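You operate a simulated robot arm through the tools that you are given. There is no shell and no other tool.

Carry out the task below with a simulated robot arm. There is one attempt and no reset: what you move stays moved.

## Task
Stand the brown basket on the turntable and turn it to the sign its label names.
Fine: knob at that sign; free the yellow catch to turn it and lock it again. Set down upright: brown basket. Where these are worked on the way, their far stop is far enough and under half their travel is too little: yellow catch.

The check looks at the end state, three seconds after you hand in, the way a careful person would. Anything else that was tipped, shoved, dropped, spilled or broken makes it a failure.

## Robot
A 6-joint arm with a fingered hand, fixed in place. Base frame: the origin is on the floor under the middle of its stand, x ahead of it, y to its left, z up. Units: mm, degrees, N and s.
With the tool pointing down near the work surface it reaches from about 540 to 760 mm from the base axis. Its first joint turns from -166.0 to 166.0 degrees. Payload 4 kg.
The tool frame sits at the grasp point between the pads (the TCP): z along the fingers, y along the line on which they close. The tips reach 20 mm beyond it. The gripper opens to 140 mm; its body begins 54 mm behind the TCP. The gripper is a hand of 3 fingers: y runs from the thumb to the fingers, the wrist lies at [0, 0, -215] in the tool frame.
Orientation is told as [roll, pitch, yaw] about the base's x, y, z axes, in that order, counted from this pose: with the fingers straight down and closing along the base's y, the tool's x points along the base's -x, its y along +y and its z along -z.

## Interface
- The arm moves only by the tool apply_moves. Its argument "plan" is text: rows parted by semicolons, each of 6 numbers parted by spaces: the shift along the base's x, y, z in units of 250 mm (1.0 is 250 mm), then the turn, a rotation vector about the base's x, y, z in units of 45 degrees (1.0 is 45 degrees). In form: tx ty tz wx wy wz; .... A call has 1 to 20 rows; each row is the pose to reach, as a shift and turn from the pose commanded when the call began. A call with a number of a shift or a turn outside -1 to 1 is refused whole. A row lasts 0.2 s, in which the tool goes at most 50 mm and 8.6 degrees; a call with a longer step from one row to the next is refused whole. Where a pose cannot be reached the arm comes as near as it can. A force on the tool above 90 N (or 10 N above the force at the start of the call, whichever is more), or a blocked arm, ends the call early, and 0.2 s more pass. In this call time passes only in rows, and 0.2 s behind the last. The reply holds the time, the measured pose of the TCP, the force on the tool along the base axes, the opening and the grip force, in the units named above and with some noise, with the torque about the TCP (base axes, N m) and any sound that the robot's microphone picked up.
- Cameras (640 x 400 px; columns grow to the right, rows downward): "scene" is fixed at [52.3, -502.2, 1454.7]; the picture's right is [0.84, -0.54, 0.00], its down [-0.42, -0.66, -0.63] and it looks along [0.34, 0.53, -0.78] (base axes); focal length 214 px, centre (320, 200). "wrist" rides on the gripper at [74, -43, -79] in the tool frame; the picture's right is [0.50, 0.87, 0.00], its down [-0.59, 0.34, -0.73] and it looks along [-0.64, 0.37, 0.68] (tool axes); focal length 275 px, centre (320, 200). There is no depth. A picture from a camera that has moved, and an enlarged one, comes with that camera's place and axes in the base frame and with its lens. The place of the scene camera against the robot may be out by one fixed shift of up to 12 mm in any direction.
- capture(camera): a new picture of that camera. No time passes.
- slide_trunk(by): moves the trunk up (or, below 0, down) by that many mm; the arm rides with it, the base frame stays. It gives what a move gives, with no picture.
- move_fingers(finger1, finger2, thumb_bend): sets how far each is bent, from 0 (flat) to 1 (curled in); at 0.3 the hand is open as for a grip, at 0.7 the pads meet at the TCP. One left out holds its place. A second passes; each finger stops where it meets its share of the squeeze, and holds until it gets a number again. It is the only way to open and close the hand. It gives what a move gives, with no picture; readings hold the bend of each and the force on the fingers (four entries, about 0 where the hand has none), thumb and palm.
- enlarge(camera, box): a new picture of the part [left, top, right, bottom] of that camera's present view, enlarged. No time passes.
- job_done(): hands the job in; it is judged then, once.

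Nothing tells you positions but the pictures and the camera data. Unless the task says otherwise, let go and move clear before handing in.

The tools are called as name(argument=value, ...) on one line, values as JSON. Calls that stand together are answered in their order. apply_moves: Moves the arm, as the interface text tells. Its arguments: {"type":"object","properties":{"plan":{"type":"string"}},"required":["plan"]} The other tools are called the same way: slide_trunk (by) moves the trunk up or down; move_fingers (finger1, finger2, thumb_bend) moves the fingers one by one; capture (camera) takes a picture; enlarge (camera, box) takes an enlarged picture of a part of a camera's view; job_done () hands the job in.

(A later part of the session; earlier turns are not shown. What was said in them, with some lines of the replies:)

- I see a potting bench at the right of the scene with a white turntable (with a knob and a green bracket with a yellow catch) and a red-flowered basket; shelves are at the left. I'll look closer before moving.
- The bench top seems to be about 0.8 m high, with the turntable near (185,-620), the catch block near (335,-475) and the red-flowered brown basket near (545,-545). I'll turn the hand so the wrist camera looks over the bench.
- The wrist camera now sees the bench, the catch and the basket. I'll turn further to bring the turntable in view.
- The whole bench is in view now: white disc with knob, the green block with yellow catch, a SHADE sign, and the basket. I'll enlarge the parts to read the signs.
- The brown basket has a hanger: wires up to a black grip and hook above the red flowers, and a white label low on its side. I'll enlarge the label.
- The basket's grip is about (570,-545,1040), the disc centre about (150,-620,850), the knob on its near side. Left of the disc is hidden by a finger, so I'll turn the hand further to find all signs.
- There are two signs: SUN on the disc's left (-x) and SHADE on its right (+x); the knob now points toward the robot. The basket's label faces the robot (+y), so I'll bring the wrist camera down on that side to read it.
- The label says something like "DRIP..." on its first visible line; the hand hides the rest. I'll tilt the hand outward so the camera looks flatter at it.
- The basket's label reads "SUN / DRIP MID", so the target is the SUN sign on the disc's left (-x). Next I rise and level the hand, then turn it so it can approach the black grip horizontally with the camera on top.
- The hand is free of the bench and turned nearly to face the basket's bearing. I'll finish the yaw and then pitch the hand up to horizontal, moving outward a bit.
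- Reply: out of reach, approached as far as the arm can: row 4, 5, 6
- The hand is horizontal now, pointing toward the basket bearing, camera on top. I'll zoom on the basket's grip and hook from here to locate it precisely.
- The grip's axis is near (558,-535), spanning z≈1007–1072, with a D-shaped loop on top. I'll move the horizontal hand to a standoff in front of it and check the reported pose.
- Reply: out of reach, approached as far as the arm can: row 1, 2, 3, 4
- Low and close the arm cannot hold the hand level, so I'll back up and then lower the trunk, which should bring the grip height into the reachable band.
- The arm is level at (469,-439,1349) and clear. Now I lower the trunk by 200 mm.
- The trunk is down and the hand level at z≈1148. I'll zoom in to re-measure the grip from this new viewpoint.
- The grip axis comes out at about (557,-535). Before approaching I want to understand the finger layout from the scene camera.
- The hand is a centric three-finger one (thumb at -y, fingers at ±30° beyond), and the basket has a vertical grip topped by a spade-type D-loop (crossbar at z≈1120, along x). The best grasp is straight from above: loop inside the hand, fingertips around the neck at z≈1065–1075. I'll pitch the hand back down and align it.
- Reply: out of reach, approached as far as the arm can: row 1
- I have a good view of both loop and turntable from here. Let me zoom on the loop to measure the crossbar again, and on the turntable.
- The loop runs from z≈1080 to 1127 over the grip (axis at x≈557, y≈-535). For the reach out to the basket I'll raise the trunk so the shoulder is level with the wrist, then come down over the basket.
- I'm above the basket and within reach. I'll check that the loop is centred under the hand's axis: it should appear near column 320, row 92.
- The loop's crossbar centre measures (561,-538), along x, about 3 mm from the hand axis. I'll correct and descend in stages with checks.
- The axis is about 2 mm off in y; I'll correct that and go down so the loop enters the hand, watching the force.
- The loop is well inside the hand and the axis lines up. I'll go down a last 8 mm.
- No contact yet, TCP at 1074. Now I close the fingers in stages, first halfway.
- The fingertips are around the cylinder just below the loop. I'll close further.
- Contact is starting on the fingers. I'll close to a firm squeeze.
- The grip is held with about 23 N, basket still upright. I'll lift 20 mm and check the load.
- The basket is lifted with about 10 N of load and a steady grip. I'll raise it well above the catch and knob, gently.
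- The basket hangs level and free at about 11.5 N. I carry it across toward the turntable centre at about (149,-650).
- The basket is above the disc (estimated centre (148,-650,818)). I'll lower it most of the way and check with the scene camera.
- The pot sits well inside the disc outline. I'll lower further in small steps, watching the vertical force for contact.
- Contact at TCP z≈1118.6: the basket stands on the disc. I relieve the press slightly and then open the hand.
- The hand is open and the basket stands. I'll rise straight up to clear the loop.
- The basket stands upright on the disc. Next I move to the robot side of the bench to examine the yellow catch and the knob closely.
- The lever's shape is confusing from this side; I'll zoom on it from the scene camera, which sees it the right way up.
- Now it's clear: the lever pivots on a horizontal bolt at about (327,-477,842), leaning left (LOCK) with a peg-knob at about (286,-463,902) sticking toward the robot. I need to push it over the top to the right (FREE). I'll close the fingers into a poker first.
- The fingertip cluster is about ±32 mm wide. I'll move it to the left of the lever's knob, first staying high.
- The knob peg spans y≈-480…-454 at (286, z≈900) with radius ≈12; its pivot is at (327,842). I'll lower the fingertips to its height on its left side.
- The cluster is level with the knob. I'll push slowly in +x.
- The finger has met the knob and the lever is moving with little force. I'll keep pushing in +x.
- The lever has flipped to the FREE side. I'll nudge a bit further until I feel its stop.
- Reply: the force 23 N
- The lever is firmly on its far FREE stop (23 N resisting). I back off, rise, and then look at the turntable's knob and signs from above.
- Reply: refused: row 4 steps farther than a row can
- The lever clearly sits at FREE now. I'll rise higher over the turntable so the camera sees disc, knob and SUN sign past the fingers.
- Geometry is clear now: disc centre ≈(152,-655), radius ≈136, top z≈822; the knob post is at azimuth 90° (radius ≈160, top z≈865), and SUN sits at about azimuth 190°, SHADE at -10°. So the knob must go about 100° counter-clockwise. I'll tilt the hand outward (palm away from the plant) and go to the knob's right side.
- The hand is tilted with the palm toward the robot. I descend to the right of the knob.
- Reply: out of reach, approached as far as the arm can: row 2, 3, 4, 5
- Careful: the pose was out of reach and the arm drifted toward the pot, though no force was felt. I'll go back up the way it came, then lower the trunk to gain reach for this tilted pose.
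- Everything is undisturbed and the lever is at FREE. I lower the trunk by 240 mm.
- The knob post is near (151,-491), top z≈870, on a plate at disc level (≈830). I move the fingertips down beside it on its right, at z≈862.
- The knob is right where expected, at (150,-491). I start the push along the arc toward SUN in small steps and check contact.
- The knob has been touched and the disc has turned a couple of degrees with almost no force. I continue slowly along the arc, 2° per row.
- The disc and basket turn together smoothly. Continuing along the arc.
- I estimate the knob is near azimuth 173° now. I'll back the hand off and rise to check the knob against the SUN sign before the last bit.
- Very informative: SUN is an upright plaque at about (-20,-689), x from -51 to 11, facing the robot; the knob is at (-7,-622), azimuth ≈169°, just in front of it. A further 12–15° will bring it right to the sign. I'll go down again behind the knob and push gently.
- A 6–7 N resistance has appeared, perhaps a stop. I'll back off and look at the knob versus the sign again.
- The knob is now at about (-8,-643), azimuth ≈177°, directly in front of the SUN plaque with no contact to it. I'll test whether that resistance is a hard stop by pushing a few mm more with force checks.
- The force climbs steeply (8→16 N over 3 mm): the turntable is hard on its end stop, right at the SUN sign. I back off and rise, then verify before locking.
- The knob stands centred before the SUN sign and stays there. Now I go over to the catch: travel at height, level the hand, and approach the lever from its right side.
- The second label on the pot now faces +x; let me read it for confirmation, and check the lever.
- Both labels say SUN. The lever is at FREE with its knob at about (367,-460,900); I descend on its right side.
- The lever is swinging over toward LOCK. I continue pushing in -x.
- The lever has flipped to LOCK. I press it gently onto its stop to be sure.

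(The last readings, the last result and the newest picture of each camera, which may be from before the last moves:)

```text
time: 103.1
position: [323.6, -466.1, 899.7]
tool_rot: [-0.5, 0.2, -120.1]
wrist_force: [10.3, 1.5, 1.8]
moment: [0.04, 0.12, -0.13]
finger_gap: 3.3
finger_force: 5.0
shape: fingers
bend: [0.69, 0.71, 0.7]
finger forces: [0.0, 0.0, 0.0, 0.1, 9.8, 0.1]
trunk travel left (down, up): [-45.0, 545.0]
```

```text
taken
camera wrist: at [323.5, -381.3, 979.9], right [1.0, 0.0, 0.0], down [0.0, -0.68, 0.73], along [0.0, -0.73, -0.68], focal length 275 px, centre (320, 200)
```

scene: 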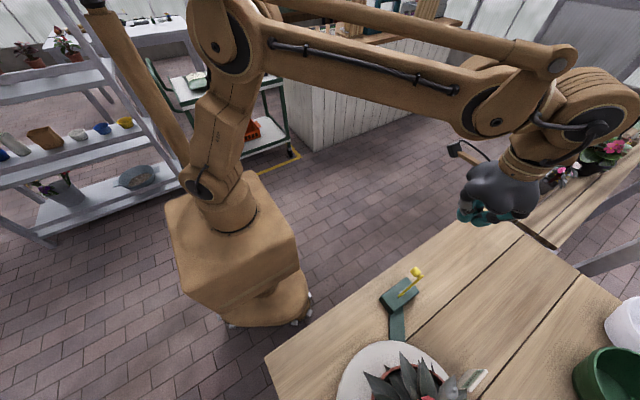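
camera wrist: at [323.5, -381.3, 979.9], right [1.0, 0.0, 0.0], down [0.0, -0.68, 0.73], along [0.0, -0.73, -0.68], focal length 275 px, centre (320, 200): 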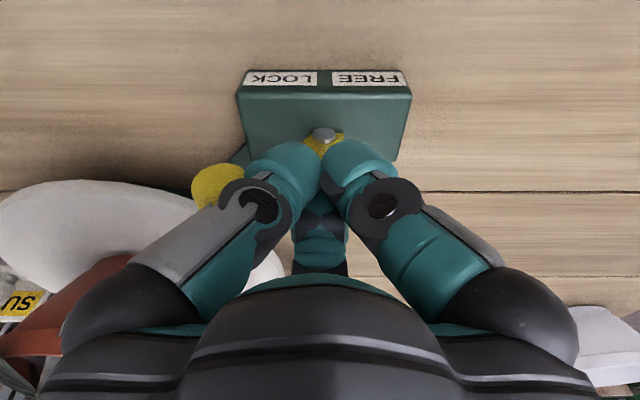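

The lever is against its LOCK stop (10 N). I back off to the right, rise clear, and check everything.

apply_moves(plan="0.08 0 0 0 0 0; 0.16 0 0.02 0 0 0; 0.16 0 0.2 0 0 0; 0.14 0.06 0.38 0 0 0; 0.06 0.12 0.54 0 0 0; -0.06 0.18 0.68 0 0 0; -0.2 0.24 0.78 0 0 0; -0.34 0.3 0.88 0 0 0; -0.46 0.36 0.98 0 0 0")

capture(camera="wrist")

capture(camera="scene")

```text
time: 105.1
position: [205.1, -374.9, 1146.2]
tool_rot: [-0.2, 0.4, -120.1]
wrist_force: [-0.5, 0.0, 0.2]
moment: [0.02, 0.04, 0.0]
finger_gap: 4.5
finger_force: 0.1
shape: fingers
bend: [0.69, 0.71, 0.7]
finger forces: [0.0, 0.0, 0.0, 0.1, 0.0, 0.0]
trunk travel left (down, up): [-45.0, 545.0]
```

```text
taken
camera wrist: at [205.2, -291.6, 1226.0], right [1.0, 0.0, 0.0], down [0.0, -0.68, 0.73], along [0.0, -0.73, -0.68], focal length 275 px, centre (320, 200)
```

wrist: 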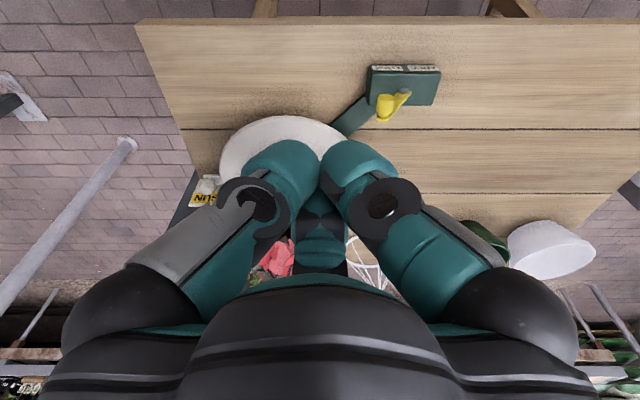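

```text
taken
```

scene: 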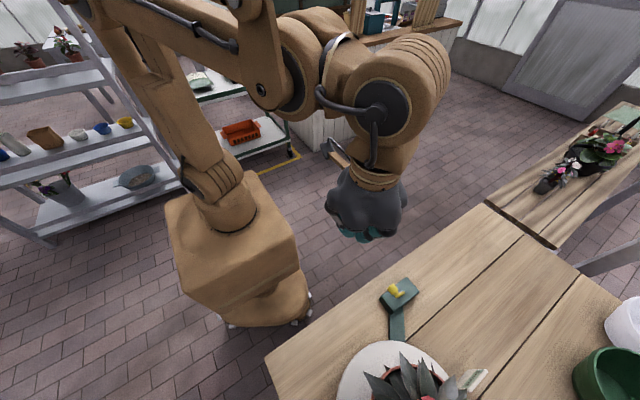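

The lever is back at LOCK. A last overhead check of knob, sign and basket.

apply_moves(plan="-0.04 0 0.18 0 0 0; -0.08 0 0.36 0 0 0; -0.12 -0.06 0.52 0 0 0; -0.16 -0.14 0.64 0 0 0; -0.2 -0.24 0.68 0 0 0; -0.22 -0.34 0.7 0 0 0; -0.22 -0.44 0.7 0 0 0")

enlarge(camera="wrist", box=[190, 0, 450, 160])

capture(camera="wrist")

```text
time: 106.7
position: [151.1, -486.4, 1320.1]
tool_rot: [-0.4, 0.3, -120.1]
wrist_force: [0.7, 0.3, 0.5]
moment: [-0.02, 0.02, -0.02]
finger_gap: 4.5
finger_force: 0.0
shape: fingers
bend: [0.69, 0.71, 0.7]
finger forces: [0.1, 0.0, 0.0, 0.0, 0.0, 0.0]
trunk travel left (down, up): [-45.0, 545.0]
```

```text
2.46 times, centred on (320, 80) of wrist
camera zoom: at [151.2, -403.3, 1399.4], right [1.0, 0.0, 0.0], down [0.0, -0.68, 0.73], along [0.0, -0.73, -0.68], focal length 678 px, centre (320, 495)
```

zoom: 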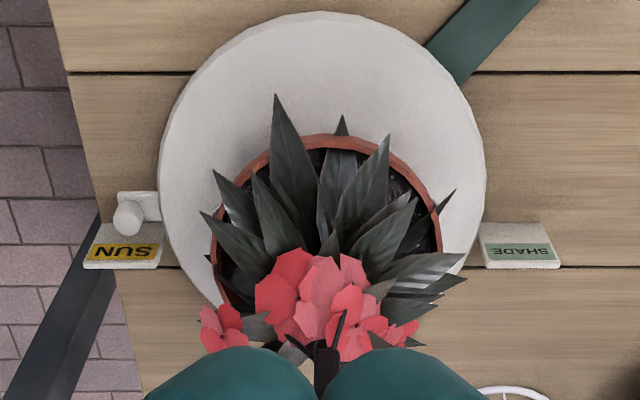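

```text
taken
camera wrist: at [151.2, -403.3, 1399.4], right [1.0, 0.0, 0.0], down [0.0, -0.68, 0.73], along [0.0, -0.73, -0.68], focal length 275 px, centre (320, 200)
```

wrist: 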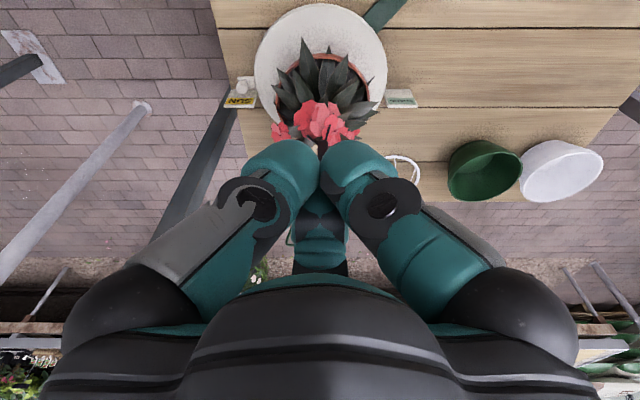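

The knob stands right at the SUN sign (azimuth ≈180°), the basket is upright on the disc, the catch is at LOCK, and the other pots and hangers look untouched. I draw the hand back a bit and take a final look.

apply_moves(plan="0.04 0.16 0 0 0 0; 0.08 0.32 0 0 0 0; 0.12 0.48 0 0 0 0")

enlarge(camera="scene", box=[300, 250, 500, 400])

enlarge(camera="wrist", box=[180, 20, 460, 200])

```text
time: 107.5
position: [181.5, -366.7, 1320.7]
tool_rot: [-0.4, 0.3, -120.3]
wrist_force: [0.2, 0.0, 0.5]
moment: [-0.02, 0.01, -0.04]
finger_gap: 4.5
finger_force: 0.1
shape: fingers
bend: [0.69, 0.71, 0.7]
finger forces: [0.0, 0.0, 0.0, 0.0, 0.1, 0.0]
trunk travel left (down, up): [-45.0, 545.0]
```

```text
2.67 times, centred on (400, 325) of scene
camera zoom: at [52.3, -502.2, 1454.7], right [0.84, -0.54, 0.0], down [-0.42, -0.66, -0.63], along [0.34, 0.53, -0.78], focal length 572 px, centre (107, -133)
```

zoom: 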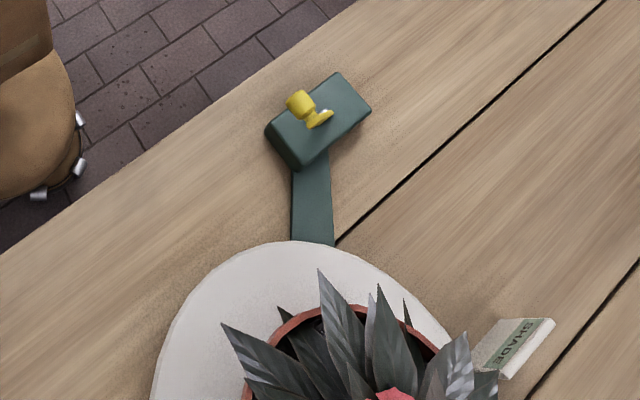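

```text
2.22 times, centred on (320, 110) of wrist
camera zoom: at [182.2, -281.2, 1399.1], right [1.0, 0.0, 0.0], down [0.0, -0.68, 0.73], along [0.0, -0.73, -0.68], focal length 612 px, centre (320, 400)
```

zoom: 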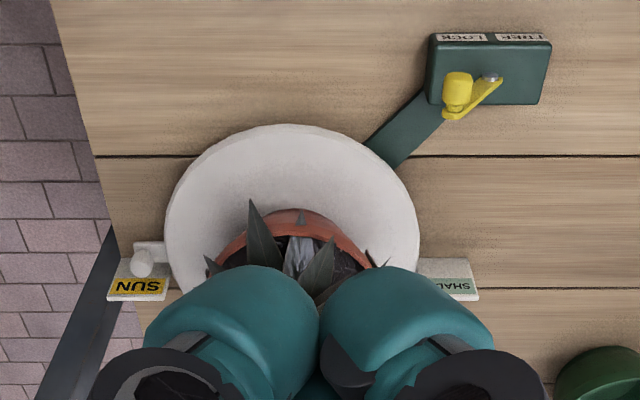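

The knob is at SUN, the catch is back at LOCK just as it was at the start, the basket stands upright on the disc, and the hand is clear. I'm handing in the job.

job_done()

```text
The job is handed in.
```

The job is handed in. The brown basket stands upright on the turntable, and the knob is at the SUN sign that its label names. I don't have the result of the check.

- **Label:** both labels on the basket read "SUN / DRIP MID".
- **Turn:** I pushed the knob about 90° until the turntable hit a hard stop. It sits directly in front of the SUN sign. I took that stop as the intended position, because pushing harder did not move it further.
- **Catch:** I pushed the yellow catch fully to FREE before turning, then back to its LOCK stop afterwards.
- **Surroundings:** at one point the arm drifted toward the pot when a pose was out of reach. I felt no contact, and nothing looked moved afterwards. The other pots and hangers also looked untouched in the last pictures.

The hand was clear of everything when I handed in.
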